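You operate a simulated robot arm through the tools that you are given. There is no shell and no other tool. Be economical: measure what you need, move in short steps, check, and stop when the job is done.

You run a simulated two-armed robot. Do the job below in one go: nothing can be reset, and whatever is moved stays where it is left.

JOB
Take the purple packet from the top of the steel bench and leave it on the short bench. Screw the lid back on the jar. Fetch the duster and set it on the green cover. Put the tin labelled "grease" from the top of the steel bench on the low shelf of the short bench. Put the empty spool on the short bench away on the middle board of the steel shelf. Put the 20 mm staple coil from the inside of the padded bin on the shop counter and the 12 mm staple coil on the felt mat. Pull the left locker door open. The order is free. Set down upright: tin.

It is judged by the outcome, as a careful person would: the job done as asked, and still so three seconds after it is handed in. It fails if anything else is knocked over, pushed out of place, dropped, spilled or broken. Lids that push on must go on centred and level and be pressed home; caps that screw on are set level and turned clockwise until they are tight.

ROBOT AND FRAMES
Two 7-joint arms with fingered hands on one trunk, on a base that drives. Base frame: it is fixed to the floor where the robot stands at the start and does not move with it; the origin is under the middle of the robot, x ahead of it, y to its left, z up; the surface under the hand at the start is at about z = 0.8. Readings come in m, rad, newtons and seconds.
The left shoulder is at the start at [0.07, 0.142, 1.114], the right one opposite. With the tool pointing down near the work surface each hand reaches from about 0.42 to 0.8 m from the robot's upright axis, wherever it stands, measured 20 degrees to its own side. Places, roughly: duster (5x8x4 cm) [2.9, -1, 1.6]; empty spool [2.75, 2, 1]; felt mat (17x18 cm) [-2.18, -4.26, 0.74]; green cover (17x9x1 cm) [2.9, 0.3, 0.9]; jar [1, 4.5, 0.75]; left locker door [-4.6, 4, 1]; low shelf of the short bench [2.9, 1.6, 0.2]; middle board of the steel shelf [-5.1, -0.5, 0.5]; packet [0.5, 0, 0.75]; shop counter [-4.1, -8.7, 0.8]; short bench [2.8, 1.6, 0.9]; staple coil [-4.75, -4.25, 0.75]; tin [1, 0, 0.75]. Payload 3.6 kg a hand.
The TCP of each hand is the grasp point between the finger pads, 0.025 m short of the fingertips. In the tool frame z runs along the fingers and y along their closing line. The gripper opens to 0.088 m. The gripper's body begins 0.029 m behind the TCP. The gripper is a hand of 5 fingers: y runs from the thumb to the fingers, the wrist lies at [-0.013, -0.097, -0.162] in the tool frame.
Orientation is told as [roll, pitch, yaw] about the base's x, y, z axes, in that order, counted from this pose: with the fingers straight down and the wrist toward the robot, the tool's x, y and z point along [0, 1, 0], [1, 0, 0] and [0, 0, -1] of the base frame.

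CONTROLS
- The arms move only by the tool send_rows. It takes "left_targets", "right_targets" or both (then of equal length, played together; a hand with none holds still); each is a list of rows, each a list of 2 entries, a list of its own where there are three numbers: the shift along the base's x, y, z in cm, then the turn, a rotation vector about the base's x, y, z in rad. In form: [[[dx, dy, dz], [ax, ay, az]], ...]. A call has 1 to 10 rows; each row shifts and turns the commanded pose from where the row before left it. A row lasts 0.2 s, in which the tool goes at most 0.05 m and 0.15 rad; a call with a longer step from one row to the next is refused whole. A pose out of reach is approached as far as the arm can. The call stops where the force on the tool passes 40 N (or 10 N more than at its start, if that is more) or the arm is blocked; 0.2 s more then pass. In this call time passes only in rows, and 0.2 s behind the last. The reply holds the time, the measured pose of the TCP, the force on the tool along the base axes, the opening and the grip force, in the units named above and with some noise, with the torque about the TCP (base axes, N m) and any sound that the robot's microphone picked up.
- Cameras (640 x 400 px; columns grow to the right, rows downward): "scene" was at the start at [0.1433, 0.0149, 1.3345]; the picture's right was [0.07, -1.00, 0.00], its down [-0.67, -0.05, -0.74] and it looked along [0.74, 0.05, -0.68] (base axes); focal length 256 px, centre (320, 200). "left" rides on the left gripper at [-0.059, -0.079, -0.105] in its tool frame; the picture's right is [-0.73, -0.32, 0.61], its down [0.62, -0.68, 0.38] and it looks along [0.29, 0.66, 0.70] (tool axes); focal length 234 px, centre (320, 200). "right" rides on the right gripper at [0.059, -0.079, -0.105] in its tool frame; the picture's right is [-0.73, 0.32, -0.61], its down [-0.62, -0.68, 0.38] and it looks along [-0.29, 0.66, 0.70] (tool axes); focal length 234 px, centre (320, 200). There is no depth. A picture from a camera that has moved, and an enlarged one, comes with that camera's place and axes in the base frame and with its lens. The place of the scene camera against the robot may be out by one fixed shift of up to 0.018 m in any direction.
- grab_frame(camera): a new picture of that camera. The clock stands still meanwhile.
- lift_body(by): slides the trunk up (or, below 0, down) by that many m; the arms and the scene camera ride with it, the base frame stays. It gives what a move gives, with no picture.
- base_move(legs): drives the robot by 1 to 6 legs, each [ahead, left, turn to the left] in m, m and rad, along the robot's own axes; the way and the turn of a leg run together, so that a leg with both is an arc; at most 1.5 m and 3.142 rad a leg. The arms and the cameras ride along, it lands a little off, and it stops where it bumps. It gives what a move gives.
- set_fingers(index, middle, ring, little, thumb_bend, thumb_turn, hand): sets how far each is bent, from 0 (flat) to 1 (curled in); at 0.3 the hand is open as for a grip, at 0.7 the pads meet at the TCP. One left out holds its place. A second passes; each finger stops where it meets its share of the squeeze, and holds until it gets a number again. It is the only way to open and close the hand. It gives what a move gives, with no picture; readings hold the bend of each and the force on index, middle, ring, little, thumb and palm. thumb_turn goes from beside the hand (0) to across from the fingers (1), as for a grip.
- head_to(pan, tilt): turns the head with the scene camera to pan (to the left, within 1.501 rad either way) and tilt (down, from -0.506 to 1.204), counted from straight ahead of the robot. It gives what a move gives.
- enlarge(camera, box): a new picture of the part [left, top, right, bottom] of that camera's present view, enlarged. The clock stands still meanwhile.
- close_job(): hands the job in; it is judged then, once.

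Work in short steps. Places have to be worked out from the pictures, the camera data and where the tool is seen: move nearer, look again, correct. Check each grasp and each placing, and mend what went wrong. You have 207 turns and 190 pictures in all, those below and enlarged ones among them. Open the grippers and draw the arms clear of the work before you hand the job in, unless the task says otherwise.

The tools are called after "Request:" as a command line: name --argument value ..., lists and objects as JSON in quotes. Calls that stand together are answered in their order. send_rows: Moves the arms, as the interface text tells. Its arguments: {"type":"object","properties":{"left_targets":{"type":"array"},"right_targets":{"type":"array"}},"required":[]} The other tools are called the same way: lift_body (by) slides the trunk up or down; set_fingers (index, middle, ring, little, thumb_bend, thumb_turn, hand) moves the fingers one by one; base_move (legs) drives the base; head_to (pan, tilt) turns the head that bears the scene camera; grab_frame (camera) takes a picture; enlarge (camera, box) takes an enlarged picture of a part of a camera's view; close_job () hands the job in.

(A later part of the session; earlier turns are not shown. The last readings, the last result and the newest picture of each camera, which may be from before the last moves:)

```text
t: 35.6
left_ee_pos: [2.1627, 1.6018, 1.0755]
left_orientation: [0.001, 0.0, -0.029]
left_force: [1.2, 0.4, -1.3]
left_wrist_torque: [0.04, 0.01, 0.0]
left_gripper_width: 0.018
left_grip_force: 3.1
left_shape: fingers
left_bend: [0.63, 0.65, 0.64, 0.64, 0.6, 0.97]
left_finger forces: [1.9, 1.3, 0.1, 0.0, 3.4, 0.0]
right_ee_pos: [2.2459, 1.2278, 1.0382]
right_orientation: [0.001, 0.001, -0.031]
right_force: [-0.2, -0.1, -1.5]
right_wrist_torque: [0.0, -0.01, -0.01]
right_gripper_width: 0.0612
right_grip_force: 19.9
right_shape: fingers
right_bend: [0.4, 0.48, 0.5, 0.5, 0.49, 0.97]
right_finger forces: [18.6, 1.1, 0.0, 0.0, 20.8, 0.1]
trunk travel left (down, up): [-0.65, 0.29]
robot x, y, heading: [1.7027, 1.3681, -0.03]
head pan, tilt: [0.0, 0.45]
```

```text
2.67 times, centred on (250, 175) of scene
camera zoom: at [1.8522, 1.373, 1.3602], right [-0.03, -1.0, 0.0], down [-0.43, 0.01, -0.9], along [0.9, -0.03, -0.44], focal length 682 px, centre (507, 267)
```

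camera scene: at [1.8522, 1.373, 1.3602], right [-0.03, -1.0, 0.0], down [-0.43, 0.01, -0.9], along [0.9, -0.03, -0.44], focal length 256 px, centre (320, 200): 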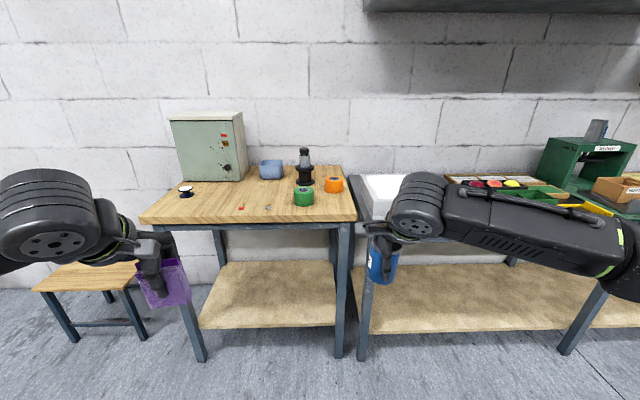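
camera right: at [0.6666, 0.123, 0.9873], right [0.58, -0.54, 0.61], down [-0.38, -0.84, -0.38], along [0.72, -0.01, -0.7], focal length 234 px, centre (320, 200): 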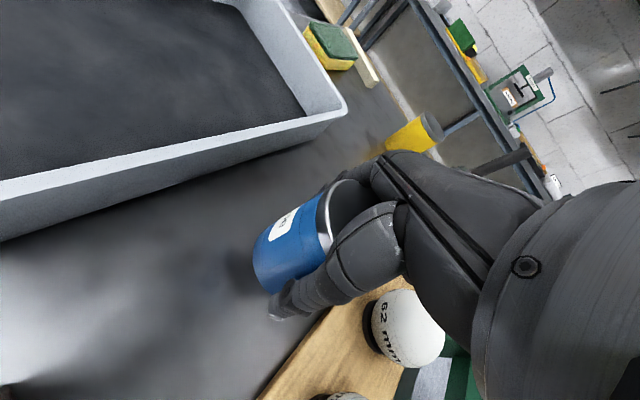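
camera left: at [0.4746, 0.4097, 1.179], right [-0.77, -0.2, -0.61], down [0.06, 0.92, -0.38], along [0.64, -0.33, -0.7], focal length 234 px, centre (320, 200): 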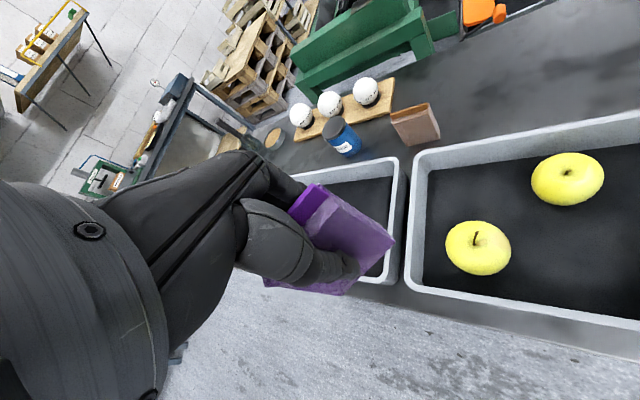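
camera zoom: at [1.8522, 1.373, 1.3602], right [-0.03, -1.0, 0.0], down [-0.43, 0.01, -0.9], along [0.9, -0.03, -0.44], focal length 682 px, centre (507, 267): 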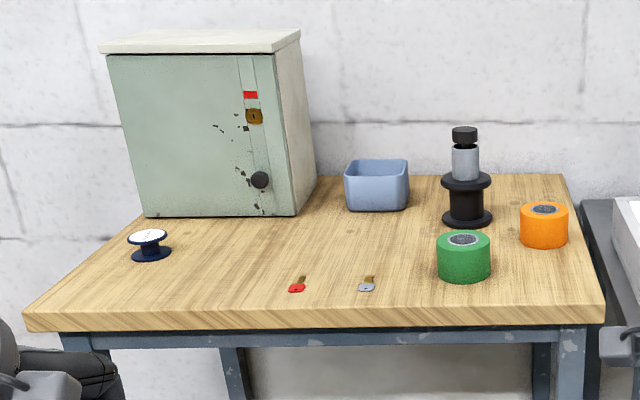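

The spool is the small dark-blue one with white top at the bench's left. I raise the trunk 10 cm for clearance and drive up to the bench.

Request:
lift_body --by 0.1

Request:
base_move --legs '[[0.02, -0.05, 0.03], [0.43, 0, 0], [0, 0.23, 0]]'

Request:
head_to --pan 0.15 --tilt 0.7

Request:
grab_frame --camera "scene"

```text
t: 37.0
left_ee_pos: [2.1637, 1.6019, 1.1741]
left_orientation: [-0.001, 0.001, -0.031]
left_force: [-0.4, 0.2, -0.1]
left_wrist_torque: [0.03, 0.0, 0.01]
left_gripper_width: 0.0181
left_grip_force: 3.7
left_shape: fingers
left_bend: [0.63, 0.65, 0.64, 0.64, 0.6, 0.97]
left_finger forces: [2.0, 1.4, 0.0, 0.0, 3.2, 0.0]
right_ee_pos: [2.2466, 1.2269, 1.137]
right_orientation: [0.0, -0.001, -0.032]
right_force: [0.0, 0.9, -2.0]
right_wrist_torque: [-0.01, 0.01, -0.01]
right_gripper_width: 0.061
right_grip_force: 20.3
right_shape: fingers
right_bend: [0.4, 0.48, 0.5, 0.5, 0.49, 0.97]
right_finger forces: [18.6, 1.2, 0.0, 0.1, 20.7, 0.1]
trunk travel left (down, up): [-0.75, 0.19]
robot x, y, heading: [1.6986, 1.3673, -0.035]
head pan, tilt: [0.0, 0.45]
```

```text
t: 41.5
left_ee_pos: [2.6089, 1.7897, 1.1753]
left_orientation: [0.001, 0.001, -0.008]
left_force: [0.7, 0.0, -0.6]
left_wrist_torque: [0.0, 0.02, 0.01]
left_gripper_width: 0.0179
left_grip_force: 3.1
left_shape: fingers
left_bend: [0.63, 0.65, 0.64, 0.64, 0.6, 0.97]
left_finger forces: [2.1, 1.4, 0.0, 0.0, 3.3, 0.0]
right_ee_pos: [2.7021, 1.4159, 1.1384]
right_orientation: [0.003, -0.002, -0.005]
right_force: [1.6, 0.7, -1.3]
right_wrist_torque: [-0.01, 0.01, -0.01]
right_gripper_width: 0.0612
right_grip_force: 20.5
right_shape: fingers
right_bend: [0.4, 0.48, 0.5, 0.5, 0.49, 0.97]
right_finger forces: [18.5, 1.1, 0.1, 0.0, 20.8, 0.0]
trunk travel left (down, up): [-0.75, 0.19]
robot x, y, heading: [2.1485, 1.5477, -0.008]
head pan, tilt: [0.0, 0.45]
```

```text
t: 42.2
left_ee_pos: [2.6074, 1.7924, 1.1747]
left_orientation: [0.001, 0.002, -0.006]
left_force: [0.0, -0.2, 0.1]
left_wrist_torque: [0.0, 0.01, 0.0]
left_gripper_width: 0.018
left_grip_force: 3.3
left_shape: fingers
left_bend: [0.63, 0.65, 0.64, 0.64, 0.6, 0.97]
left_finger forces: [1.9, 1.4, 0.0, 0.0, 3.3, 0.0]
right_ee_pos: [2.7015, 1.418, 1.1397]
right_orientation: [0.0, -0.001, -0.008]
right_force: [0.4, 0.2, -0.8]
right_wrist_torque: [-0.03, -0.04, -0.01]
right_gripper_width: 0.0609
right_grip_force: 20.4
right_shape: fingers
right_bend: [0.4, 0.48, 0.5, 0.5, 0.49, 0.97]
right_finger forces: [18.6, 1.2, 0.0, 0.0, 20.7, 0.0]
trunk travel left (down, up): [-0.75, 0.19]
robot x, y, heading: [2.154, 1.5464, -0.006]
head pan, tilt: [0.15, 0.7]
```

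```text
156 pictures are left
camera scene: at [2.2969, 1.5676, 1.438], right [0.14, -0.99, 0.0], down [-0.64, -0.09, -0.77], along [0.76, 0.11, -0.64], focal length 256 px, centre (320, 200)
```

scene: 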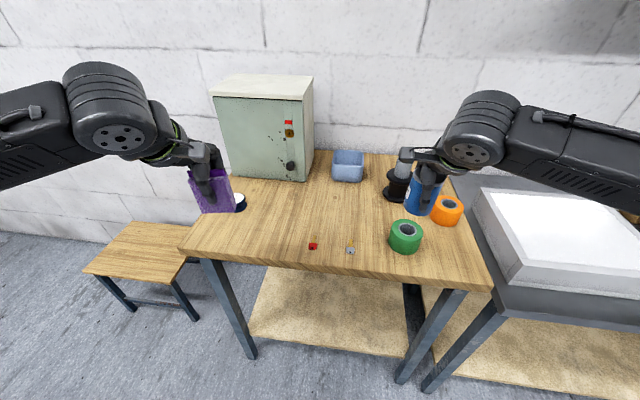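

Bench top is at z≈0.90 (triangulated from the red key). I carry the packet to the free patch near (2.78, 1.77) and lower it part way.

Request:
send_rows --left_targets '[[[4.3, -0.5, -2], [0, 0, 0]], [[4.3, -0.5, -2], [0, 0, 0]], [[4.3, -0.5, -2], [0, 0, 0]], [[4.3, -0.5, -2], [0, 0, 0]], [[0, 0, -4], [0, 0, 0]], [[0, 0, -3], [0, 0, 0]]]'

Request:
grab_frame --camera "scene"

Request:
grab_frame --camera "left"

```text
t: 43.6
left_ee_pos: [2.7814, 1.7717, 1.0239]
left_orientation: [0.0, -0.001, -0.007]
left_force: [-0.2, 0.5, -0.4]
left_wrist_torque: [0.0, 0.01, -0.01]
left_gripper_width: 0.0179
left_grip_force: 3.6
left_shape: fingers
left_bend: [0.63, 0.65, 0.64, 0.64, 0.6, 0.97]
left_finger forces: [2.1, 1.4, 0.0, 0.1, 3.5, 0.0]
right_ee_pos: [2.7014, 1.418, 1.1385]
right_orientation: [-0.001, 0.002, -0.007]
right_force: [0.1, 0.1, -1.9]
right_wrist_torque: [0.02, 0.0, 0.0]
right_gripper_width: 0.0609
right_grip_force: 20.1
right_shape: fingers
right_bend: [0.4, 0.48, 0.5, 0.5, 0.49, 0.97]
right_finger forces: [18.5, 1.2, 0.0, 0.1, 20.6, 0.1]
trunk travel left (down, up): [-0.75, 0.19]
robot x, y, heading: [2.1537, 1.5496, -0.01]
head pan, tilt: [0.15, 0.7]
```

```text
155 pictures are left
camera scene: at [2.2971, 1.5671, 1.438], right [0.14, -0.99, 0.0], down [-0.64, -0.09, -0.76], along [0.76, 0.11, -0.64], focal length 256 px, centre (320, 200)
```

scene: 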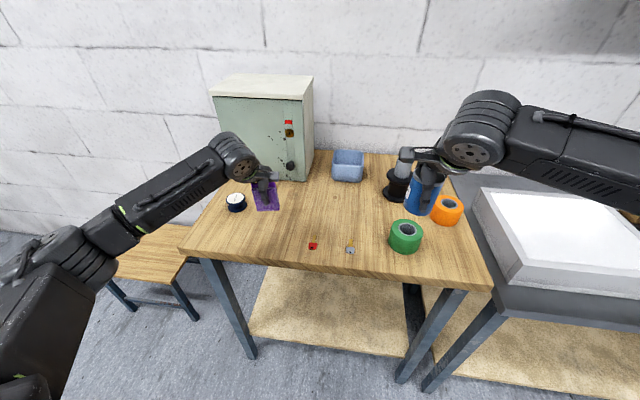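

```text
154 pictures are left
camera left: at [2.7021, 1.7144, 1.129], right [-0.33, -0.72, -0.61], down [-0.68, 0.63, -0.38], along [0.66, 0.29, -0.7], focal length 234 px, centre (320, 200)
```

left: 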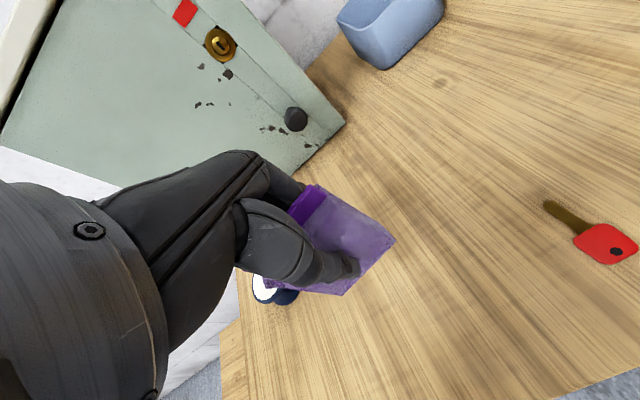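

Clear of the spool and keys. I lower in small steps until contact shows.

Request:
send_rows --left_targets '[[[0, 0, -3], [0, 0, 0]], [[0, 0, -1.5], [0, 0, 0]], [[0, 0, -0.6], [0, 0, 0]]]'

```text
t: 44.5
left_ee_pos: [2.7816, 1.7712, 0.974]
left_orientation: [0.0, 0.0, -0.007]
left_force: [-0.3, -0.6, -0.4]
left_wrist_torque: [0.05, 0.0, 0.02]
left_gripper_width: 0.0177
left_grip_force: 3.4
left_shape: fingers
left_bend: [0.63, 0.65, 0.64, 0.64, 0.6, 0.97]
left_finger forces: [2.0, 1.3, 0.0, 0.0, 3.4, 0.1]
right_ee_pos: [2.702, 1.4185, 1.1381]
right_orientation: [0.001, 0.001, -0.008]
right_force: [-0.3, -0.1, -1.6]
right_wrist_torque: [0.04, 0.0, 0.01]
right_gripper_width: 0.0606
right_grip_force: 20.5
right_shape: fingers
right_bend: [0.4, 0.48, 0.5, 0.5, 0.49, 0.97]
right_finger forces: [18.5, 1.2, 0.1, 0.0, 20.6, 0.0]
trunk travel left (down, up): [-0.75, 0.19]
robot x, y, heading: [2.1518, 1.5485, -0.005]
head pan, tilt: [0.15, 0.7]
```

No contact yet; down a little more.

Request:
send_rows --left_targets '[[[0, 0, -0.5], [0, 0, 0]], [[0, 0, -0.4], [0, 0, 0]]]'

Request:
grab_frame --camera "left"

```text
t: 45.0
left_ee_pos: [2.782, 1.7712, 0.9651]
left_orientation: [0.001, -0.001, -0.005]
left_force: [0.1, 0.6, -1.6]
left_wrist_torque: [0.01, -0.02, 0.02]
left_gripper_width: 0.0178
left_grip_force: 3.6
left_shape: fingers
left_bend: [0.63, 0.65, 0.64, 0.64, 0.6, 0.97]
left_finger forces: [2.0, 1.4, 0.0, 0.0, 3.4, 0.0]
right_ee_pos: [2.702, 1.4185, 1.1388]
right_orientation: [0.001, 0.001, -0.004]
right_force: [0.6, -0.7, -1.3]
right_wrist_torque: [0.01, 0.02, 0.01]
right_gripper_width: 0.061
right_grip_force: 20.0
right_shape: fingers
right_bend: [0.4, 0.48, 0.5, 0.5, 0.49, 0.97]
right_finger forces: [18.6, 1.2, 0.0, 0.0, 20.5, 0.0]
trunk travel left (down, up): [-0.75, 0.19]
robot x, y, heading: [2.1505, 1.5448, -0.005]
head pan, tilt: [0.15, 0.7]
```

```text
153 pictures are left
camera left: at [2.7017, 1.7141, 1.0689], right [-0.33, -0.72, -0.61], down [-0.68, 0.63, -0.38], along [0.66, 0.29, -0.7], focal length 234 px, centre (320, 200)
```

left: 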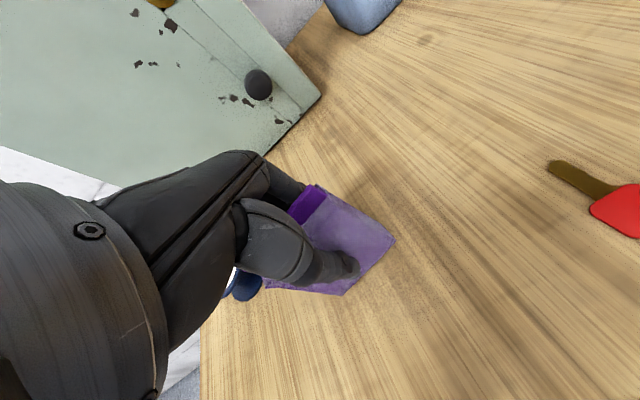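

Still no contact; I go on in 3 mm rows.

Request:
send_rows --left_targets '[[[0, 0, -0.4], [0, 0, 0]], [[0, 0, -0.3], [0, 0, 0]]]'

Request:
send_rows --left_targets '[[[0, 0, -0.4], [0, 0, 0]]]'

```text
t: 45.6
left_ee_pos: [2.7813, 1.7714, 0.9578]
left_orientation: [0.0, 0.0, -0.006]
left_force: [0.5, -1.1, -1.7]
left_wrist_torque: [-0.02, -0.01, -0.02]
left_gripper_width: 0.018
left_grip_force: 3.5
left_shape: fingers
left_bend: [0.63, 0.65, 0.64, 0.64, 0.6, 0.97]
left_finger forces: [1.9, 1.4, 0.0, 0.0, 3.2, 0.0]
right_ee_pos: [2.7014, 1.4179, 1.1384]
right_orientation: [0.002, 0.0, -0.008]
right_force: [0.2, 0.1, -2.8]
right_wrist_torque: [0.0, 0.02, 0.01]
right_gripper_width: 0.0609
right_grip_force: 20.1
right_shape: fingers
right_bend: [0.4, 0.48, 0.5, 0.5, 0.49, 0.97]
right_finger forces: [18.5, 1.3, 0.0, 0.0, 20.5, 0.1]
trunk travel left (down, up): [-0.75, 0.19]
robot x, y, heading: [2.1524, 1.5477, -0.008]
head pan, tilt: [0.15, 0.7]
```

```text
t: 46.0
left_ee_pos: [2.7791, 1.7702, 0.9546]
left_orientation: [0.0, -0.002, -0.008]
left_force: [1.7, -0.8, 4.4]
left_wrist_torque: [0.0, -0.05, 0.0]
left_gripper_width: 0.0176
left_grip_force: 4.2
left_shape: fingers
left_bend: [0.63, 0.65, 0.64, 0.64, 0.6, 0.97]
left_finger forces: [2.7, 2.2, 0.1, 0.0, 3.5, 0.0]
right_ee_pos: [2.7011, 1.4179, 1.139]
right_orientation: [0.0, 0.0, -0.006]
right_force: [-0.1, 0.6, -1.0]
right_wrist_torque: [0.02, -0.03, -0.02]
right_gripper_width: 0.0608
right_grip_force: 20.5
right_shape: fingers
right_bend: [0.4, 0.48, 0.5, 0.5, 0.49, 0.97]
right_finger forces: [18.4, 1.2, 0.0, 0.0, 20.5, 0.1]
trunk travel left (down, up): [-0.75, 0.19]
robot x, y, heading: [2.1534, 1.5461, -0.008]
head pan, tilt: [0.15, 0.7]
```

Contact felt; I open the left hand and rise.

Request:
set_fingers --hand "left" --index 0.45 --middle 0.45 --ring 0.45 --little 0.45 --thumb_bend 0.45

Request:
set_fingers --hand "left" --index 0.3 --middle 0.3 --ring 0.3 --little 0.3 --thumb_bend 0.3

Request:
send_rows --left_targets '[[[0, 0, 3], [0, 0, 0]], [[0, 0, 4], [0, 0, 0]], [[0, 0, 4], [0, 0, 0]], [[0, 0, 4], [0, 0, 0]], [[-3, 0, 3], [0, 0, 0]]]'

Request:
grab_frame --camera "scene"

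Request:
grab_frame --camera "left"

```text
t: 47.0
left_ee_pos: [2.7799, 1.7704, 0.9532]
left_orientation: [0.001, 0.0, -0.007]
left_force: [-1.0, -1.0, -0.2]
left_wrist_torque: [-0.01, -0.04, 0.02]
left_gripper_width: 0.0523
left_grip_force: 0.1
left_shape: fingers
left_bend: [0.45, 0.45, 0.45, 0.45, 0.45, 0.97]
left_finger forces: [0.0, 0.0, 0.0, 0.0, 0.0, 0.0]
right_ee_pos: [2.7009, 1.4172, 1.1385]
right_orientation: [0.001, 0.0, -0.007]
right_force: [0.3, -0.1, -1.3]
right_wrist_torque: [0.03, 0.01, -0.01]
right_gripper_width: 0.0608
right_grip_force: 20.4
right_shape: fingers
right_bend: [0.4, 0.48, 0.5, 0.5, 0.49, 0.97]
right_finger forces: [18.5, 1.2, 0.0, 0.0, 20.5, 0.0]
trunk travel left (down, up): [-0.75, 0.19]
robot x, y, heading: [2.1543, 1.5433, -0.004]
head pan, tilt: [0.15, 0.7]
```

```text
t: 48.0
left_ee_pos: [2.781, 1.7709, 0.952]
left_orientation: [0.001, 0.0, -0.007]
left_force: [0.7, -0.9, -0.5]
left_wrist_torque: [0.02, 0.03, -0.01]
left_gripper_width: 0.0844
left_grip_force: 0.1
left_shape: fingers
left_bend: [0.3, 0.3, 0.3, 0.3, 0.3, 0.97]
left_finger forces: [0.0, 0.0, 0.0, 0.0, 0.0, 0.0]
right_ee_pos: [2.7014, 1.4181, 1.1375]
right_orientation: [-0.002, 0.0, -0.008]
right_force: [-0.5, -0.1, -1.5]
right_wrist_torque: [-0.02, 0.0, -0.03]
right_gripper_width: 0.0607
right_grip_force: 19.6
right_shape: fingers
right_bend: [0.4, 0.48, 0.5, 0.5, 0.49, 0.97]
right_finger forces: [18.5, 1.2, 0.0, 0.0, 20.6, 0.0]
trunk travel left (down, up): [-0.75, 0.19]
robot x, y, heading: [2.151, 1.5454, -0.013]
head pan, tilt: [0.15, 0.7]
```

```text
t: 49.2
left_ee_pos: [2.7489, 1.7723, 1.1354]
left_orientation: [0.0, 0.0, -0.005]
left_force: [0.4, 0.5, -0.2]
left_wrist_torque: [-0.04, 0.01, -0.02]
left_gripper_width: 0.0845
left_grip_force: 0.0
left_shape: fingers
left_bend: [0.3, 0.3, 0.3, 0.3, 0.3, 0.97]
left_finger forces: [0.1, 0.0, 0.1, 0.0, 0.1, 0.1]
right_ee_pos: [2.6988, 1.4188, 1.1384]
right_orientation: [-0.001, -0.001, -0.007]
right_force: [0.1, 0.3, -0.8]
right_wrist_torque: [-0.01, 0.01, -0.03]
right_gripper_width: 0.061
right_grip_force: 20.4
right_shape: fingers
right_bend: [0.4, 0.48, 0.5, 0.5, 0.49, 0.97]
right_finger forces: [18.3, 1.2, 0.0, 0.0, 20.5, 0.0]
trunk travel left (down, up): [-0.75, 0.19]
robot x, y, heading: [2.1514, 1.5471, -0.007]
head pan, tilt: [0.15, 0.7]
```

```text
152 pictures are left
camera scene: at [2.2944, 1.5672, 1.4382], right [0.14, -0.99, 0.0], down [-0.64, -0.09, -0.77], along [0.76, 0.11, -0.64], focal length 256 px, centre (320, 200)
```

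scene: 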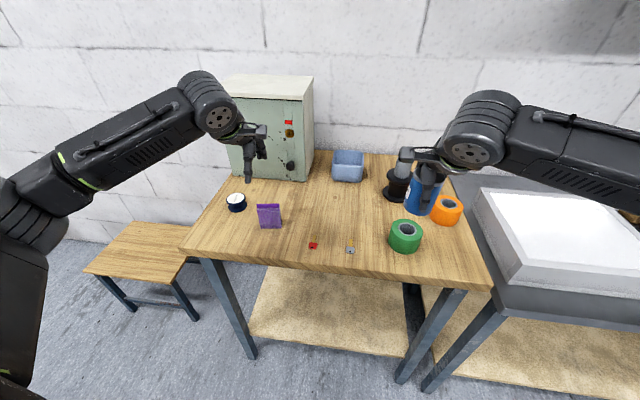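

```text
151 pictures are left
camera left: at [2.6696, 1.7148, 1.2401], right [-0.33, -0.72, -0.61], down [-0.68, 0.63, -0.38], along [0.66, 0.29, -0.7], focal length 234 px, centre (320, 200)
```

left: 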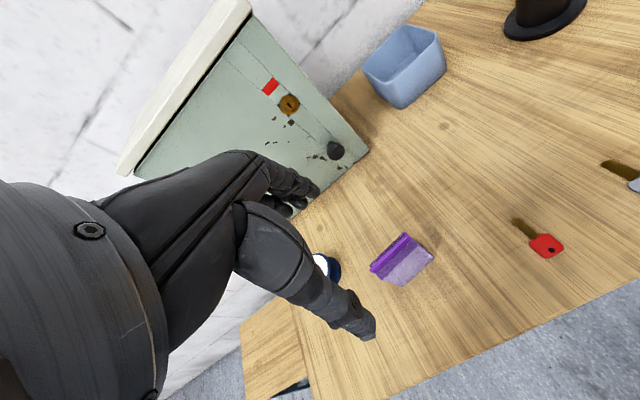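

Packet stands on the short bench. Next the spool with the left hand: I edge the base forward/left for reach.

Request:
base_move --legs '[[0.08, 0.13, 0]]'

Request:
grab_frame --camera "left"

Request:
enlarge --camera "scene" --box '[200, 150, 320, 270]'

```text
t: 50.6
left_ee_pos: [2.8308, 1.897, 1.1351]
left_orientation: [0.002, 0.001, -0.008]
left_force: [0.2, 0.4, -0.4]
left_wrist_torque: [0.0, -0.01, 0.0]
left_gripper_width: 0.0848
left_grip_force: 0.2
left_shape: fingers
left_bend: [0.3, 0.3, 0.3, 0.3, 0.3, 0.97]
left_finger forces: [0.0, 0.1, 0.0, 0.0, 0.0, 0.0]
right_ee_pos: [2.7806, 1.5436, 1.1394]
right_orientation: [0.003, 0.002, -0.011]
right_force: [-0.1, 0.7, -1.0]
right_wrist_torque: [0.0, -0.02, -0.01]
right_gripper_width: 0.0608
right_grip_force: 20.5
right_shape: fingers
right_bend: [0.4, 0.48, 0.5, 0.5, 0.49, 0.97]
right_finger forces: [18.4, 1.1, 0.1, 0.0, 20.5, 0.0]
trunk travel left (down, up): [-0.75, 0.19]
robot x, y, heading: [2.2333, 1.6765, -0.008]
head pan, tilt: [0.15, 0.7]
```

```text
150 pictures are left
camera left: at [2.752, 1.8401, 1.2397], right [-0.33, -0.72, -0.61], down [-0.68, 0.63, -0.38], along [0.66, 0.29, -0.7], focal length 234 px, centre (320, 200)
```

left: 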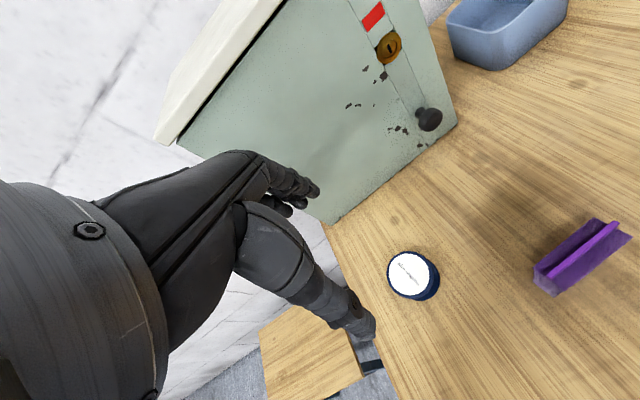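

```text
3.33 times, centred on (260, 210) of scene
camera zoom: at [2.3766, 1.6928, 1.4381], right [0.14, -0.99, 0.0], down [-0.64, -0.09, -0.77], along [0.76, 0.11, -0.64], focal length 852 px, centre (520, 167)
```

zoom: 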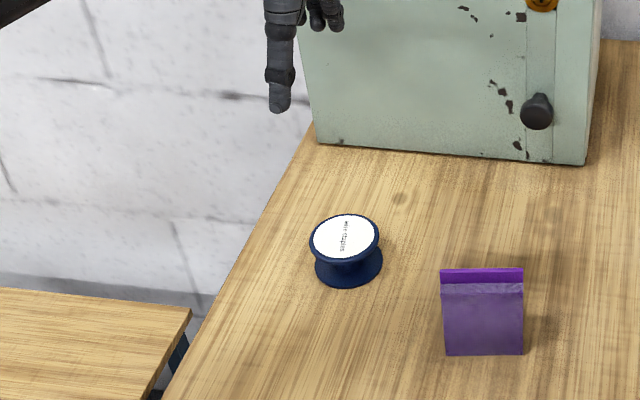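

Spool axis at about (2.842, 1.904), top near 0.94. I descend above it and check.

Request:
send_rows --left_targets '[[[1.1, 0.7, -4], [0, 0, 0]], [[0, 0, -4], [0, 0, 0]], [[0, 0, -4], [0, 0, 0]], [[0, 0, -3], [0, 0, 0]]]'

Request:
grab_frame --camera "left"

Request:
enlarge --camera "scene" --box '[200, 150, 320, 270]'

```text
t: 51.6
left_ee_pos: [2.8423, 1.9067, 0.9836]
left_orientation: [0.0, -0.001, -0.009]
left_force: [-0.1, 0.2, 0.0]
left_wrist_torque: [0.0, 0.03, -0.02]
left_gripper_width: 0.0842
left_grip_force: 0.1
left_shape: fingers
left_bend: [0.3, 0.3, 0.3, 0.3, 0.3, 0.97]
left_finger forces: [0.0, 0.0, 0.0, 0.0, 0.0, 0.0]
right_ee_pos: [2.7825, 1.5446, 1.1381]
right_orientation: [0.0, 0.002, -0.011]
right_force: [0.0, -0.8, -1.3]
right_wrist_torque: [0.01, 0.04, 0.05]
right_gripper_width: 0.0607
right_grip_force: 20.9
right_shape: fingers
right_bend: [0.4, 0.48, 0.5, 0.5, 0.49, 0.97]
right_finger forces: [18.3, 1.1, 0.0, 0.0, 20.4, 0.0]
trunk travel left (down, up): [-0.75, 0.19]
robot x, y, heading: [2.2323, 1.6724, -0.009]
head pan, tilt: [0.15, 0.7]
```

```text
148 pictures are left
camera left: at [2.764, 1.8491, 1.0886], right [-0.33, -0.72, -0.61], down [-0.68, 0.63, -0.38], along [0.66, 0.28, -0.7], focal length 234 px, centre (320, 200)
```

left: 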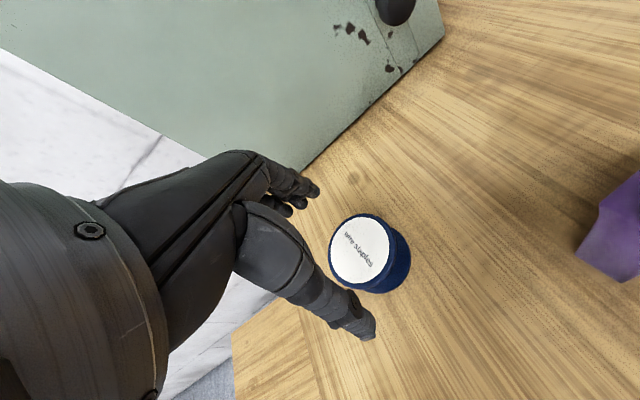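

```text
3.33 times, centred on (260, 210) of scene
camera zoom: at [2.3781, 1.6946, 1.438], right [0.14, -0.99, 0.0], down [-0.64, -0.09, -0.76], along [0.76, 0.11, -0.64], focal length 852 px, centre (520, 167)
```

zoom: 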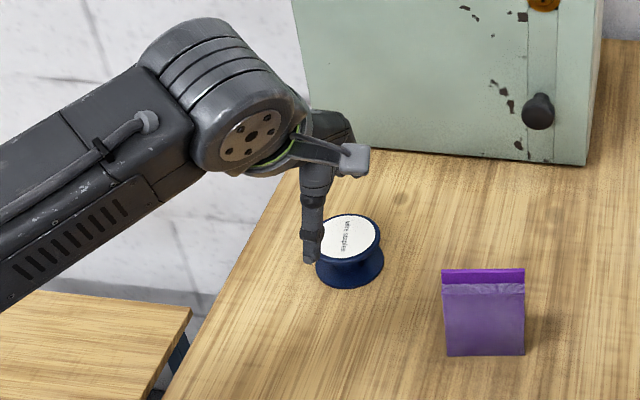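

Well aligned (shift 6 mm in y). I lower to grip height and close.

Request:
send_rows --left_targets '[[[0, -0.6, -2], [0, 0, 0]], [[0, 0, -2], [0, 0, 0]], [[0, 0, -1.2], [0, 0, 0]]]'

Request:
set_fingers --hand "left" --index 0.48 --middle 0.48 --thumb_bend 0.48

Request:
grab_frame --camera "left"

```text
t: 52.4
left_ee_pos: [2.8422, 1.8997, 0.9319]
left_orientation: [-0.001, 0.0, -0.008]
left_force: [0.3, 0.2, 0.7]
left_wrist_torque: [0.02, 0.02, 0.03]
left_gripper_width: 0.0845
left_grip_force: 0.0
left_shape: fingers
left_bend: [0.3, 0.3, 0.3, 0.3, 0.3, 0.97]
left_finger forces: [0.1, 0.0, 0.0, 0.0, 0.1, 0.0]
right_ee_pos: [2.7816, 1.5456, 1.1376]
right_orientation: [-0.001, 0.0, -0.01]
right_force: [-0.6, 0.5, -1.5]
right_wrist_torque: [-0.04, 0.01, -0.01]
right_gripper_width: 0.0605
right_grip_force: 20.1
right_shape: fingers
right_bend: [0.4, 0.48, 0.5, 0.5, 0.49, 0.97]
right_finger forces: [18.3, 1.1, 0.0, 0.1, 20.4, 0.1]
trunk travel left (down, up): [-0.75, 0.19]
robot x, y, heading: [2.2332, 1.6758, -0.008]
head pan, tilt: [0.15, 0.7]
```

```text
t: 53.4
left_ee_pos: [2.8437, 1.9001, 0.932]
left_orientation: [0.0, 0.0, -0.008]
left_force: [0.1, 0.4, 0.4]
left_wrist_torque: [0.0, -0.01, -0.01]
left_gripper_width: 0.0547
left_grip_force: 3.7
left_shape: fingers
left_bend: [0.44, 0.48, 0.3, 0.3, 0.45, 0.97]
left_finger forces: [3.5, 0.1, 0.1, 0.0, 3.7, 0.0]
right_ee_pos: [2.782, 1.5448, 1.1378]
right_orientation: [0.0, 0.003, -0.01]
right_force: [-0.1, -0.2, -2.4]
right_wrist_torque: [0.02, -0.02, -0.02]
right_gripper_width: 0.0606
right_grip_force: 20.1
right_shape: fingers
right_bend: [0.4, 0.48, 0.5, 0.5, 0.49, 0.97]
right_finger forces: [18.3, 1.1, 0.1, 0.1, 20.4, 0.0]
trunk travel left (down, up): [-0.75, 0.19]
robot x, y, heading: [2.2327, 1.6708, -0.007]
head pan, tilt: [0.15, 0.7]
```

```text
146 pictures are left
camera left: at [2.7639, 1.843, 1.0371], right [-0.33, -0.72, -0.61], down [-0.68, 0.63, -0.38], along [0.66, 0.28, -0.7], focal length 234 px, centre (320, 200)
```

left: 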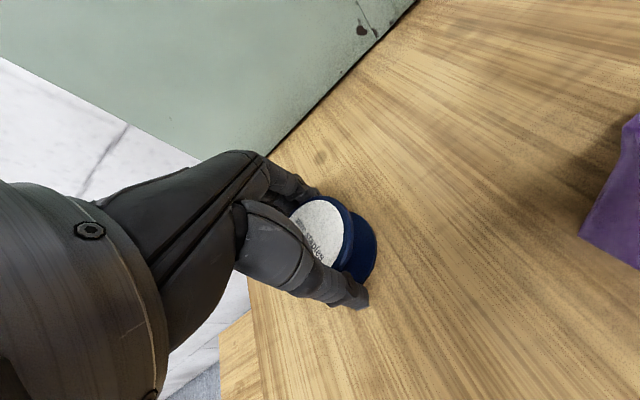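

Gripped; I tighten and lift.

Request:
set_fingers --hand "left" --index 0.5 --middle 0.56 --thumb_bend 0.5

Request:
send_rows --left_targets '[[[0, 0, 2], [0, 0, 0]], [[0, 0, 4], [0, 0, 0]], [[0, 0, 4.5], [0, 0, 0]], [[0, 0, 4.5], [0, 0, 0]], [[0, 0, 4], [0, 0, 0]]]'

Request:
grab_frame --camera "left"

```text
t: 54.4
left_ee_pos: [2.8427, 1.9002, 0.9323]
left_orientation: [-0.001, 0.0, -0.009]
left_force: [-0.3, -0.2, 1.8]
left_wrist_torque: [0.01, -0.03, 0.04]
left_gripper_width: 0.0534
left_grip_force: 6.7
left_shape: fingers
left_bend: [0.45, 0.52, 0.3, 0.3, 0.45, 0.97]
left_finger forces: [3.9, 3.2, 0.0, 0.0, 6.6, 0.0]
right_ee_pos: [2.781, 1.545, 1.1382]
right_orientation: [0.0, 0.0, -0.011]
right_force: [-0.4, -0.6, -1.5]
right_wrist_torque: [0.02, -0.01, 0.0]
right_gripper_width: 0.0607
right_grip_force: 20.1
right_shape: fingers
right_bend: [0.4, 0.48, 0.5, 0.5, 0.49, 0.97]
right_finger forces: [18.4, 1.1, 0.1, 0.0, 20.4, 0.0]
trunk travel left (down, up): [-0.75, 0.19]
robot x, y, heading: [2.2334, 1.6721, -0.009]
head pan, tilt: [0.15, 0.7]
```

```text
t: 55.6
left_ee_pos: [2.8427, 1.8999, 1.1238]
left_orientation: [0.0, 0.001, -0.009]
left_force: [0.1, -0.6, -0.1]
left_wrist_torque: [-0.02, 0.0, 0.03]
left_gripper_width: 0.0532
left_grip_force: 5.1
left_shape: fingers
left_bend: [0.45, 0.56, 0.3, 0.3, 0.46, 0.97]
left_finger forces: [4.7, 0.5, 0.0, 0.1, 5.2, 0.0]
right_ee_pos: [2.7812, 1.545, 1.1378]
right_orientation: [-0.001, 0.0, -0.01]
right_force: [0.0, -0.5, -1.7]
right_wrist_torque: [0.02, 0.02, 0.0]
right_gripper_width: 0.0607
right_grip_force: 20.1
right_shape: fingers
right_bend: [0.4, 0.48, 0.5, 0.5, 0.49, 0.97]
right_finger forces: [18.4, 1.0, 0.0, 0.0, 20.3, 0.1]
trunk travel left (down, up): [-0.75, 0.19]
robot x, y, heading: [2.2331, 1.6716, -0.003]
head pan, tilt: [0.15, 0.7]
```

```text
145 pictures are left
camera left: at [2.7639, 1.8418, 1.2278], right [-0.33, -0.72, -0.61], down [-0.68, 0.63, -0.38], along [0.66, 0.29, -0.7], focal length 234 px, centre (320, 200)
```

left: 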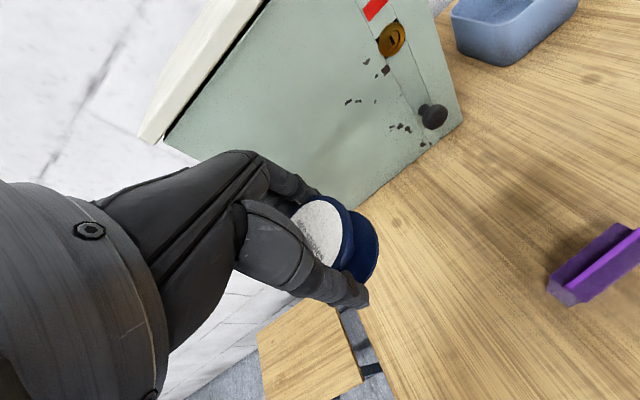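

Spool secured. I tighten it slightly, tuck both hands, and back off from the bench so I can lower the trunk for the low shelf (shelf top ≈0.22, front edge x≈2.74).

Request:
set_fingers --hand "left" --index 0.54 --middle 0.6 --thumb_bend 0.52

Request:
send_rows --left_targets '[[[-3, 0, 0], [0, 0, 0]], [[-4, 0, 0], [0, 0, 0]], [[-4, -1, 0], [0, 0, 0]], [[-4, -1, 0], [0, 0, 0]]]' --right_targets '[[[-2, 0, 0], [0, 0, 0]], [[-3, 0, 0], [0, 0, 0]], [[-3, 0, 0], [0, 0, 0]], [[-2, 0, 0], [0, 0, 0]]]'

Request:
base_move --legs '[[-0.4, -0.3, 0]]'

Request:
lift_body --by -0.7

Request:
head_to --pan 0 --tilt 0.3

Request:
grab_frame --camera "scene"

```text
t: 56.6
left_ee_pos: [2.8432, 1.8999, 1.1227]
left_orientation: [0.001, -0.001, -0.01]
left_force: [0.7, 0.2, -1.4]
left_wrist_torque: [0.0, 0.01, 0.01]
left_gripper_width: 0.0516
left_grip_force: 8.9
left_shape: fingers
left_bend: [0.46, 0.58, 0.3, 0.3, 0.46, 0.97]
left_finger forces: [6.4, 2.1, 0.0, 0.1, 8.6, 0.0]
right_ee_pos: [2.7822, 1.5463, 1.1379]
right_orientation: [-0.001, 0.0, -0.011]
right_force: [-0.7, -0.1, -1.2]
right_wrist_torque: [0.02, 0.02, 0.01]
right_gripper_width: 0.0607
right_grip_force: 19.7
right_shape: fingers
right_bend: [0.4, 0.48, 0.5, 0.5, 0.49, 0.97]
right_finger forces: [18.2, 1.1, 0.1, 0.1, 20.4, 0.1]
trunk travel left (down, up): [-0.75, 0.19]
robot x, y, heading: [2.234, 1.6754, -0.009]
head pan, tilt: [0.15, 0.7]
```

```text
t: 57.6
left_ee_pos: [2.6911, 1.8791, 1.1243]
left_orientation: [0.0, 0.0, -0.009]
left_force: [-0.8, 0.0, -0.6]
left_wrist_torque: [-0.01, -0.01, -0.03]
left_gripper_width: 0.0517
left_grip_force: 8.1
left_shape: fingers
left_bend: [0.46, 0.58, 0.3, 0.3, 0.46, 0.97]
left_finger forces: [6.4, 2.3, 0.0, 0.0, 8.5, 0.1]
right_ee_pos: [2.6786, 1.5464, 1.1389]
right_orientation: [0.0, -0.001, -0.01]
right_force: [0.1, -0.5, -1.2]
right_wrist_torque: [0.01, -0.02, 0.0]
right_gripper_width: 0.0603
right_grip_force: 20.0
right_shape: fingers
right_bend: [0.4, 0.48, 0.5, 0.5, 0.49, 0.97]
right_finger forces: [18.2, 1.1, 0.0, 0.0, 20.0, 0.0]
trunk travel left (down, up): [-0.75, 0.19]
robot x, y, heading: [2.2301, 1.6745, -0.01]
head pan, tilt: [0.15, 0.7]
```

```text
t: 60.6
left_ee_pos: [2.2924, 1.5876, 1.123]
left_orientation: [-0.001, 0.0, -0.006]
left_force: [-0.1, -0.4, -0.2]
left_wrist_torque: [0.01, 0.0, 0.0]
left_gripper_width: 0.0515
left_grip_force: 8.9
left_shape: fingers
left_bend: [0.46, 0.58, 0.3, 0.3, 0.46, 0.97]
left_finger forces: [6.4, 2.2, 0.0, 0.0, 8.5, 0.0]
right_ee_pos: [2.2814, 1.2525, 1.1379]
right_orientation: [-0.001, 0.003, -0.01]
right_force: [0.3, -0.3, -2.3]
right_wrist_torque: [-0.01, -0.01, 0.0]
right_gripper_width: 0.0602
right_grip_force: 19.6
right_shape: fingers
right_bend: [0.4, 0.48, 0.5, 0.5, 0.49, 0.97]
right_finger forces: [18.1, 1.0, 0.1, 0.0, 19.9, 0.0]
trunk travel left (down, up): [-0.75, 0.19]
robot x, y, heading: [1.8303, 1.379, -0.005]
head pan, tilt: [0.15, 0.7]
```

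```text
refused: -0.7 is not a number from -0.4 to 0.4
```

```text
t: 61.4
left_ee_pos: [2.2918, 1.588, 1.1237]
left_orientation: [0.0, -0.002, -0.007]
left_force: [-0.1, 0.8, -0.1]
left_wrist_torque: [0.0, 0.03, -0.02]
left_gripper_width: 0.0515
left_grip_force: 8.9
left_shape: fingers
left_bend: [0.46, 0.58, 0.3, 0.3, 0.46, 0.97]
left_finger forces: [6.4, 2.4, 0.0, 0.0, 8.5, 0.0]
right_ee_pos: [2.2799, 1.2518, 1.1391]
right_orientation: [0.001, 0.001, -0.007]
right_force: [-0.4, 0.4, -0.6]
right_wrist_torque: [0.01, 0.02, -0.02]
right_gripper_width: 0.0603
right_grip_force: 19.5
right_shape: fingers
right_bend: [0.4, 0.48, 0.5, 0.5, 0.49, 0.97]
right_finger forces: [18.0, 1.0, 0.0, 0.0, 19.9, 0.1]
trunk travel left (down, up): [-0.75, 0.19]
robot x, y, heading: [1.8327, 1.3792, -0.007]
head pan, tilt: [0.0, 0.3]
```

```text
144 pictures are left
camera scene: at [1.9855, 1.3886, 1.474], right [-0.01, -1.0, 0.0], down [-0.3, 0.0, -0.95], along [0.95, -0.01, -0.3], focal length 256 px, centre (320, 200)
```

scene: 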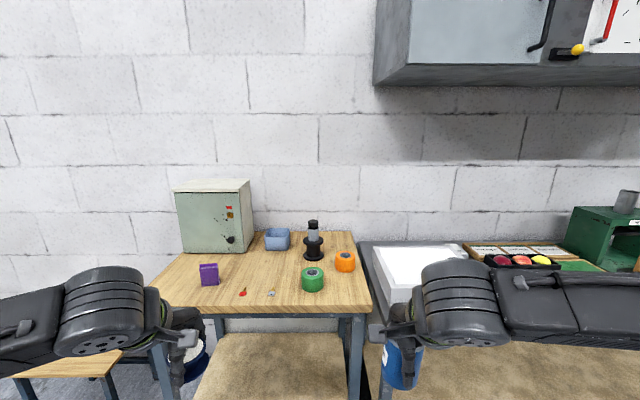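

The lift takes at most 0.4 at once; I lower in two steps and look.

Request:
lift_body --by -0.35

Request:
lift_body --by -0.37

Request:
grab_frame --camera "scene"

```text
t: 64.8
left_ee_pos: [2.2928, 1.5872, 0.7732]
left_orientation: [0.001, 0.0, -0.006]
left_force: [-0.3, -0.5, -1.0]
left_wrist_torque: [0.0, 0.01, -0.02]
left_gripper_width: 0.0516
left_grip_force: 8.2
left_shape: fingers
left_bend: [0.46, 0.58, 0.3, 0.3, 0.46, 0.97]
left_finger forces: [6.4, 2.3, 0.1, 0.1, 8.6, 0.0]
right_ee_pos: [2.2803, 1.2531, 0.7888]
right_orientation: [-0.001, 0.0, -0.01]
right_force: [0.2, 0.5, -1.4]
right_wrist_torque: [0.01, 0.03, -0.01]
right_gripper_width: 0.0601
right_grip_force: 19.6
right_shape: fingers
right_bend: [0.4, 0.49, 0.5, 0.5, 0.49, 0.97]
right_finger forces: [18.1, 1.1, 0.0, 0.0, 19.8, 0.0]
trunk travel left (down, up): [-0.4, 0.54]
robot x, y, heading: [1.8318, 1.3813, -0.003]
head pan, tilt: [0.0, 0.3]
```

```text
t: 68.4
left_ee_pos: [2.2921, 1.5875, 0.4031]
left_orientation: [0.0, 0.0, -0.008]
left_force: [0.0, 0.3, -0.3]
left_wrist_torque: [0.02, -0.01, -0.05]
left_gripper_width: 0.0516
left_grip_force: 8.6
left_shape: fingers
left_bend: [0.46, 0.58, 0.3, 0.3, 0.46, 0.97]
left_finger forces: [6.4, 2.3, 0.0, 0.1, 8.5, 0.0]
right_ee_pos: [2.2798, 1.2526, 0.419]
right_orientation: [0.0, 0.0, -0.01]
right_force: [0.1, -0.2, -1.4]
right_wrist_torque: [0.01, -0.02, 0.0]
right_gripper_width: 0.06
right_grip_force: 19.5
right_shape: fingers
right_bend: [0.4, 0.49, 0.5, 0.5, 0.49, 0.97]
right_finger forces: [17.9, 1.1, 0.0, 0.0, 19.5, 0.0]
trunk travel left (down, up): [-0.03, 0.91]
robot x, y, heading: [1.8301, 1.3816, -0.004]
head pan, tilt: [0.0, 0.3]
```

```text
143 pictures are left
camera scene: at [1.9853, 1.3886, 0.7541], right [-0.01, -1.0, 0.0], down [-0.3, 0.0, -0.96], along [0.96, -0.01, -0.3], focal length 256 px, centre (320, 200)
```

scene: 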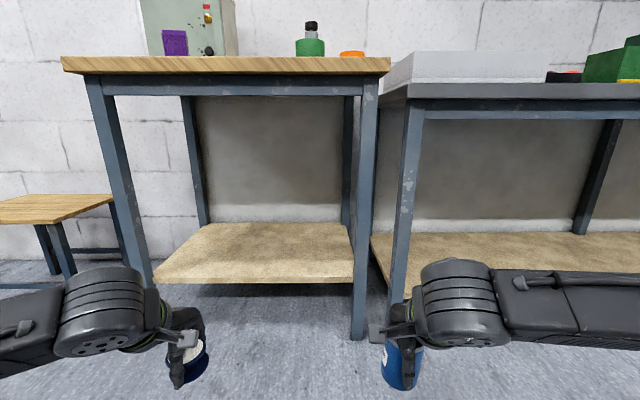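

Clear opening under the bench (rail bottom ≈0.81). To keep the forearm off the legs I stay further back and extend the right arm; first tuck the left hand and move in.

Request:
send_rows --left_targets '[[[-3.5, 0.5, 0], [0, 0, 0]], [[-3.5, 0.5, 0], [0, 0, 0]]]'

Request:
base_move --legs '[[0.29, 0.24, 0]]'

Request:
head_to --pan -0.1 --tilt 0.5

Request:
grab_frame --camera "scene"

Request:
grab_frame --camera "right"

```text
t: 69.0
left_ee_pos: [2.2294, 1.5971, 0.4055]
left_orientation: [-0.001, 0.004, -0.008]
left_force: [0.4, 0.5, 0.3]
left_wrist_torque: [-0.01, -0.01, -0.02]
left_gripper_width: 0.0516
left_grip_force: 8.9
left_shape: fingers
left_bend: [0.47, 0.58, 0.3, 0.3, 0.46, 0.97]
left_finger forces: [6.4, 2.4, 0.0, 0.0, 8.5, 0.1]
left hand out of reach, approached as far as the arm can: row 2
right_ee_pos: [2.2799, 1.252, 0.4195]
right_orientation: [0.0, 0.001, -0.009]
right_force: [0.2, -1.0, -1.4]
right_wrist_torque: [-0.01, 0.01, 0.0]
right_gripper_width: 0.0602
right_grip_force: 19.5
right_shape: fingers
right_bend: [0.4, 0.49, 0.5, 0.5, 0.49, 0.97]
right_finger forces: [17.9, 1.2, 0.1, 0.0, 19.5, 0.0]
trunk travel left (down, up): [-0.03, 0.91]
robot x, y, heading: [1.8332, 1.382, -0.009]
head pan, tilt: [0.0, 0.3]
```

```text
t: 71.4
left_ee_pos: [2.5231, 1.8392, 0.4072]
left_orientation: [0.001, 0.002, -0.005]
left_force: [-0.5, 0.5, -0.4]
left_wrist_torque: [-0.01, -0.05, 0.02]
left_gripper_width: 0.0516
left_grip_force: 9.0
left_shape: fingers
left_bend: [0.47, 0.58, 0.3, 0.3, 0.46, 0.97]
left_finger forces: [6.4, 2.3, 0.0, 0.1, 8.5, 0.0]
right_ee_pos: [2.5755, 1.4942, 0.4182]
right_orientation: [0.001, 0.0, -0.006]
right_force: [0.1, -0.1, -0.4]
right_wrist_torque: [-0.01, -0.03, 0.03]
right_gripper_width: 0.0604
right_grip_force: 19.8
right_shape: fingers
right_bend: [0.4, 0.49, 0.5, 0.5, 0.49, 0.97]
right_finger forces: [17.9, 1.0, 0.0, 0.0, 19.6, 0.0]
trunk travel left (down, up): [-0.03, 0.91]
robot x, y, heading: [2.1289, 1.62, -0.004]
head pan, tilt: [0.0, 0.3]
```

```text
t: 72.2
left_ee_pos: [2.5222, 1.8384, 0.4056]
left_orientation: [0.002, 0.003, -0.006]
left_force: [0.0, 0.2, -0.7]
left_wrist_torque: [0.02, -0.04, 0.04]
left_gripper_width: 0.0516
left_grip_force: 8.2
left_shape: fingers
left_bend: [0.47, 0.58, 0.3, 0.3, 0.46, 0.97]
left_finger forces: [6.4, 2.4, 0.0, 0.0, 8.5, 0.0]
right_ee_pos: [2.574, 1.4929, 0.4176]
right_orientation: [-0.001, 0.002, -0.006]
right_force: [-0.1, -0.1, -1.8]
right_wrist_torque: [-0.01, 0.0, 0.05]
right_gripper_width: 0.06
right_grip_force: 19.7
right_shape: fingers
right_bend: [0.4, 0.49, 0.5, 0.5, 0.49, 0.97]
right_finger forces: [17.8, 1.1, 0.1, 0.0, 19.6, 0.1]
trunk travel left (down, up): [-0.03, 0.91]
robot x, y, heading: [2.1296, 1.6184, -0.005]
head pan, tilt: [-0.099, 0.499]
```

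```text
142 pictures are left
camera scene: at [2.2767, 1.6195, 0.7357], right [-0.1, -0.99, 0.0], down [-0.48, 0.05, -0.88], along [0.87, -0.09, -0.48], focal length 256 px, centre (320, 200)
```

scene: 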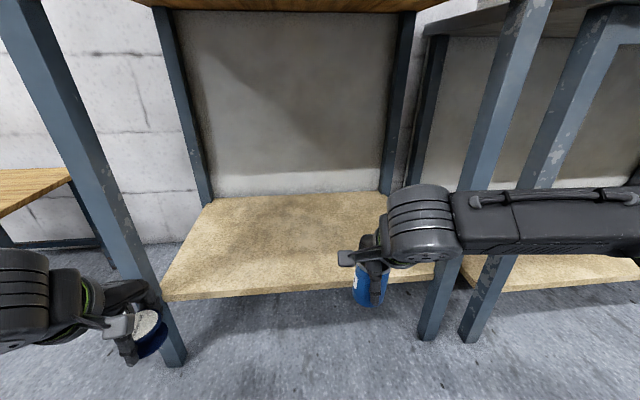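

```text
141 pictures are left
camera right: at [2.4967, 1.5527, 0.5241], right [0.32, -0.73, 0.61], down [-0.69, -0.62, -0.38], along [0.65, -0.29, -0.7], focal length 234 px, centre (320, 200)
```

right: 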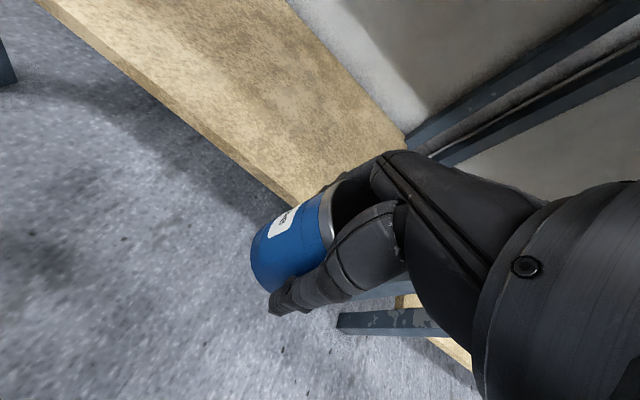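

Extending forward and slightly left keeps the forearm clear of the right leg. I move the tin in over the shelf.

Request:
send_rows --right_targets '[[[3, 2, 0], [0, 0, 0]], [[4, 1.5, 0], [0, 0, 0]], [[4, 1, 0], [0, 0, 0]], [[4.5, 0.5, 0], [0, 0, 0]], [[4.5, 0, 0], [0, 0, 0]], [[4.5, 0, 0], [0, 0, 0]], [[3.5, 0, 0], [0, 0, 0]]]'

Request:
grab_frame --camera "scene"

Request:
grab_frame --camera "right"

```text
t: 73.8
left_ee_pos: [2.5228, 1.8383, 0.4068]
left_orientation: [0.0, 0.001, -0.004]
left_force: [-0.6, 0.2, -0.6]
left_wrist_torque: [0.0, 0.03, -0.03]
left_gripper_width: 0.0519
left_grip_force: 8.4
left_shape: fingers
left_bend: [0.47, 0.58, 0.3, 0.3, 0.46, 0.97]
left_finger forces: [6.4, 2.5, 0.0, 0.0, 8.5, 0.0]
right_ee_pos: [2.8541, 1.5428, 0.4181]
right_orientation: [-0.001, 0.002, -0.003]
right_force: [0.5, 0.1, -2.0]
right_wrist_torque: [0.01, 0.02, -0.03]
right_gripper_width: 0.0584
right_grip_force: 17.8
right_shape: fingers
right_bend: [0.41, 0.49, 0.5, 0.5, 0.49, 0.97]
right_finger forces: [16.4, 1.2, 0.0, 0.0, 18.2, 0.0]
trunk travel left (down, up): [-0.03, 0.91]
robot x, y, heading: [2.1224, 1.6226, -0.008]
head pan, tilt: [-0.099, 0.499]
```

```text
140 pictures are left
camera scene: at [2.2767, 1.6194, 0.7356], right [-0.1, -0.99, 0.0], down [-0.48, 0.05, -0.88], along [0.87, -0.09, -0.48], focal length 256 px, centre (320, 200)
```

scene: 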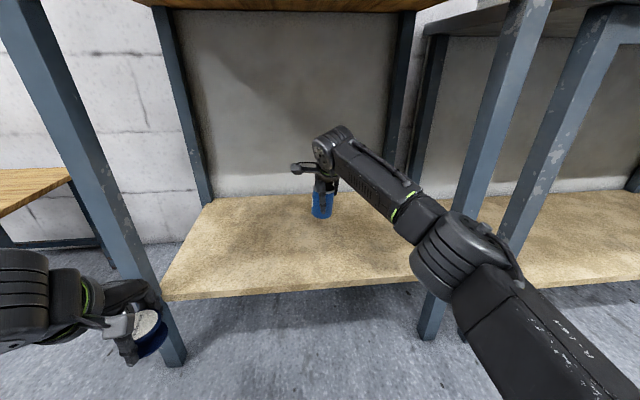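

```text
139 pictures are left
camera right: at [2.7762, 1.6024, 0.5242], right [0.32, -0.73, 0.61], down [-0.68, -0.62, -0.38], along [0.65, -0.29, -0.7], focal length 234 px, centre (320, 200)
```

right: 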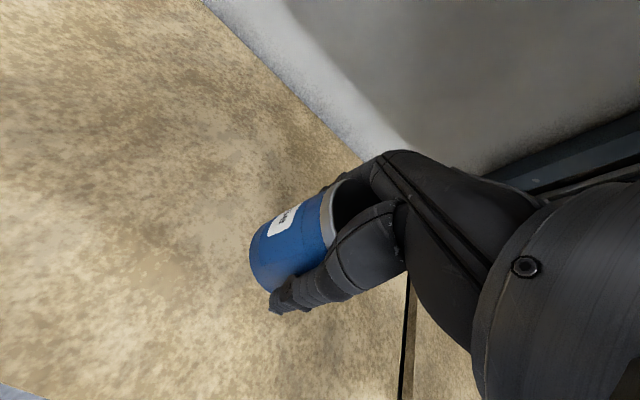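

Tin is over the shelf. I lower it to just above the board.

Request:
send_rows --right_targets '[[[0, 0, -4], [0, 0, 0]], [[0, 0, -4], [0, 0, 0]], [[0, 0, -3], [0, 0, 0]], [[0, 0, -1.5], [0, 0, 0]]]'

Request:
grab_frame --camera "right"

Request:
grab_frame --camera "scene"

```text
t: 74.8
left_ee_pos: [2.5218, 1.8389, 0.4069]
left_orientation: [0.0, 0.001, -0.004]
left_force: [0.2, -0.4, -0.1]
left_wrist_torque: [0.0, 0.02, 0.02]
left_gripper_width: 0.0515
left_grip_force: 8.7
left_shape: fingers
left_bend: [0.47, 0.58, 0.3, 0.3, 0.46, 0.97]
left_finger forces: [6.4, 2.5, 0.0, 0.1, 8.5, 0.0]
right_ee_pos: [2.8546, 1.5439, 0.2964]
right_orientation: [0.002, -0.005, -0.004]
right_force: [-1.2, 3.1, 8.6]
right_wrist_torque: [-0.12, -0.02, -0.02]
right_gripper_width: 0.0586
right_grip_force: 21.6
right_shape: fingers
right_bend: [0.41, 0.49, 0.5, 0.5, 0.49, 0.97]
right_finger forces: [18.9, 1.7, 0.1, 0.1, 22.4, 0.1]
trunk travel left (down, up): [-0.03, 0.91]
robot x, y, heading: [2.1264, 1.6227, -0.006]
head pan, tilt: [-0.099, 0.499]
```

```text
138 pictures are left
camera right: at [2.7756, 1.6039, 0.4017], right [0.32, -0.73, 0.61], down [-0.68, -0.62, -0.39], along [0.66, -0.29, -0.69], focal length 234 px, centre (320, 200)
```

right: 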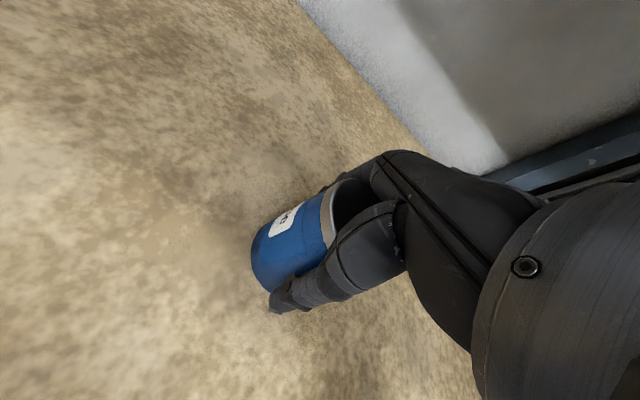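

```text
137 pictures are left
camera scene: at [2.2756, 1.6198, 0.7362], right [-0.1, -0.99, 0.0], down [-0.47, 0.05, -0.88], along [0.87, -0.09, -0.48], focal length 256 px, centre (320, 200)
```

scene: 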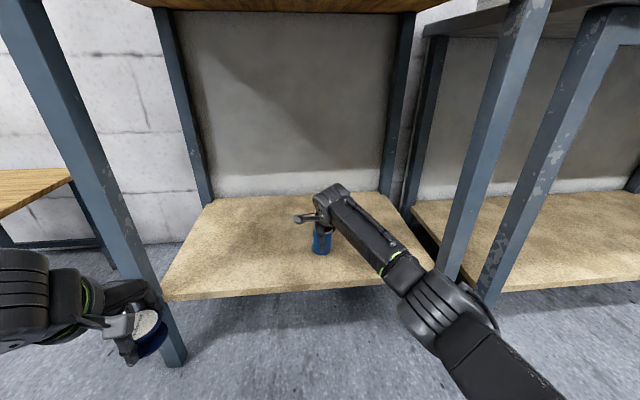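

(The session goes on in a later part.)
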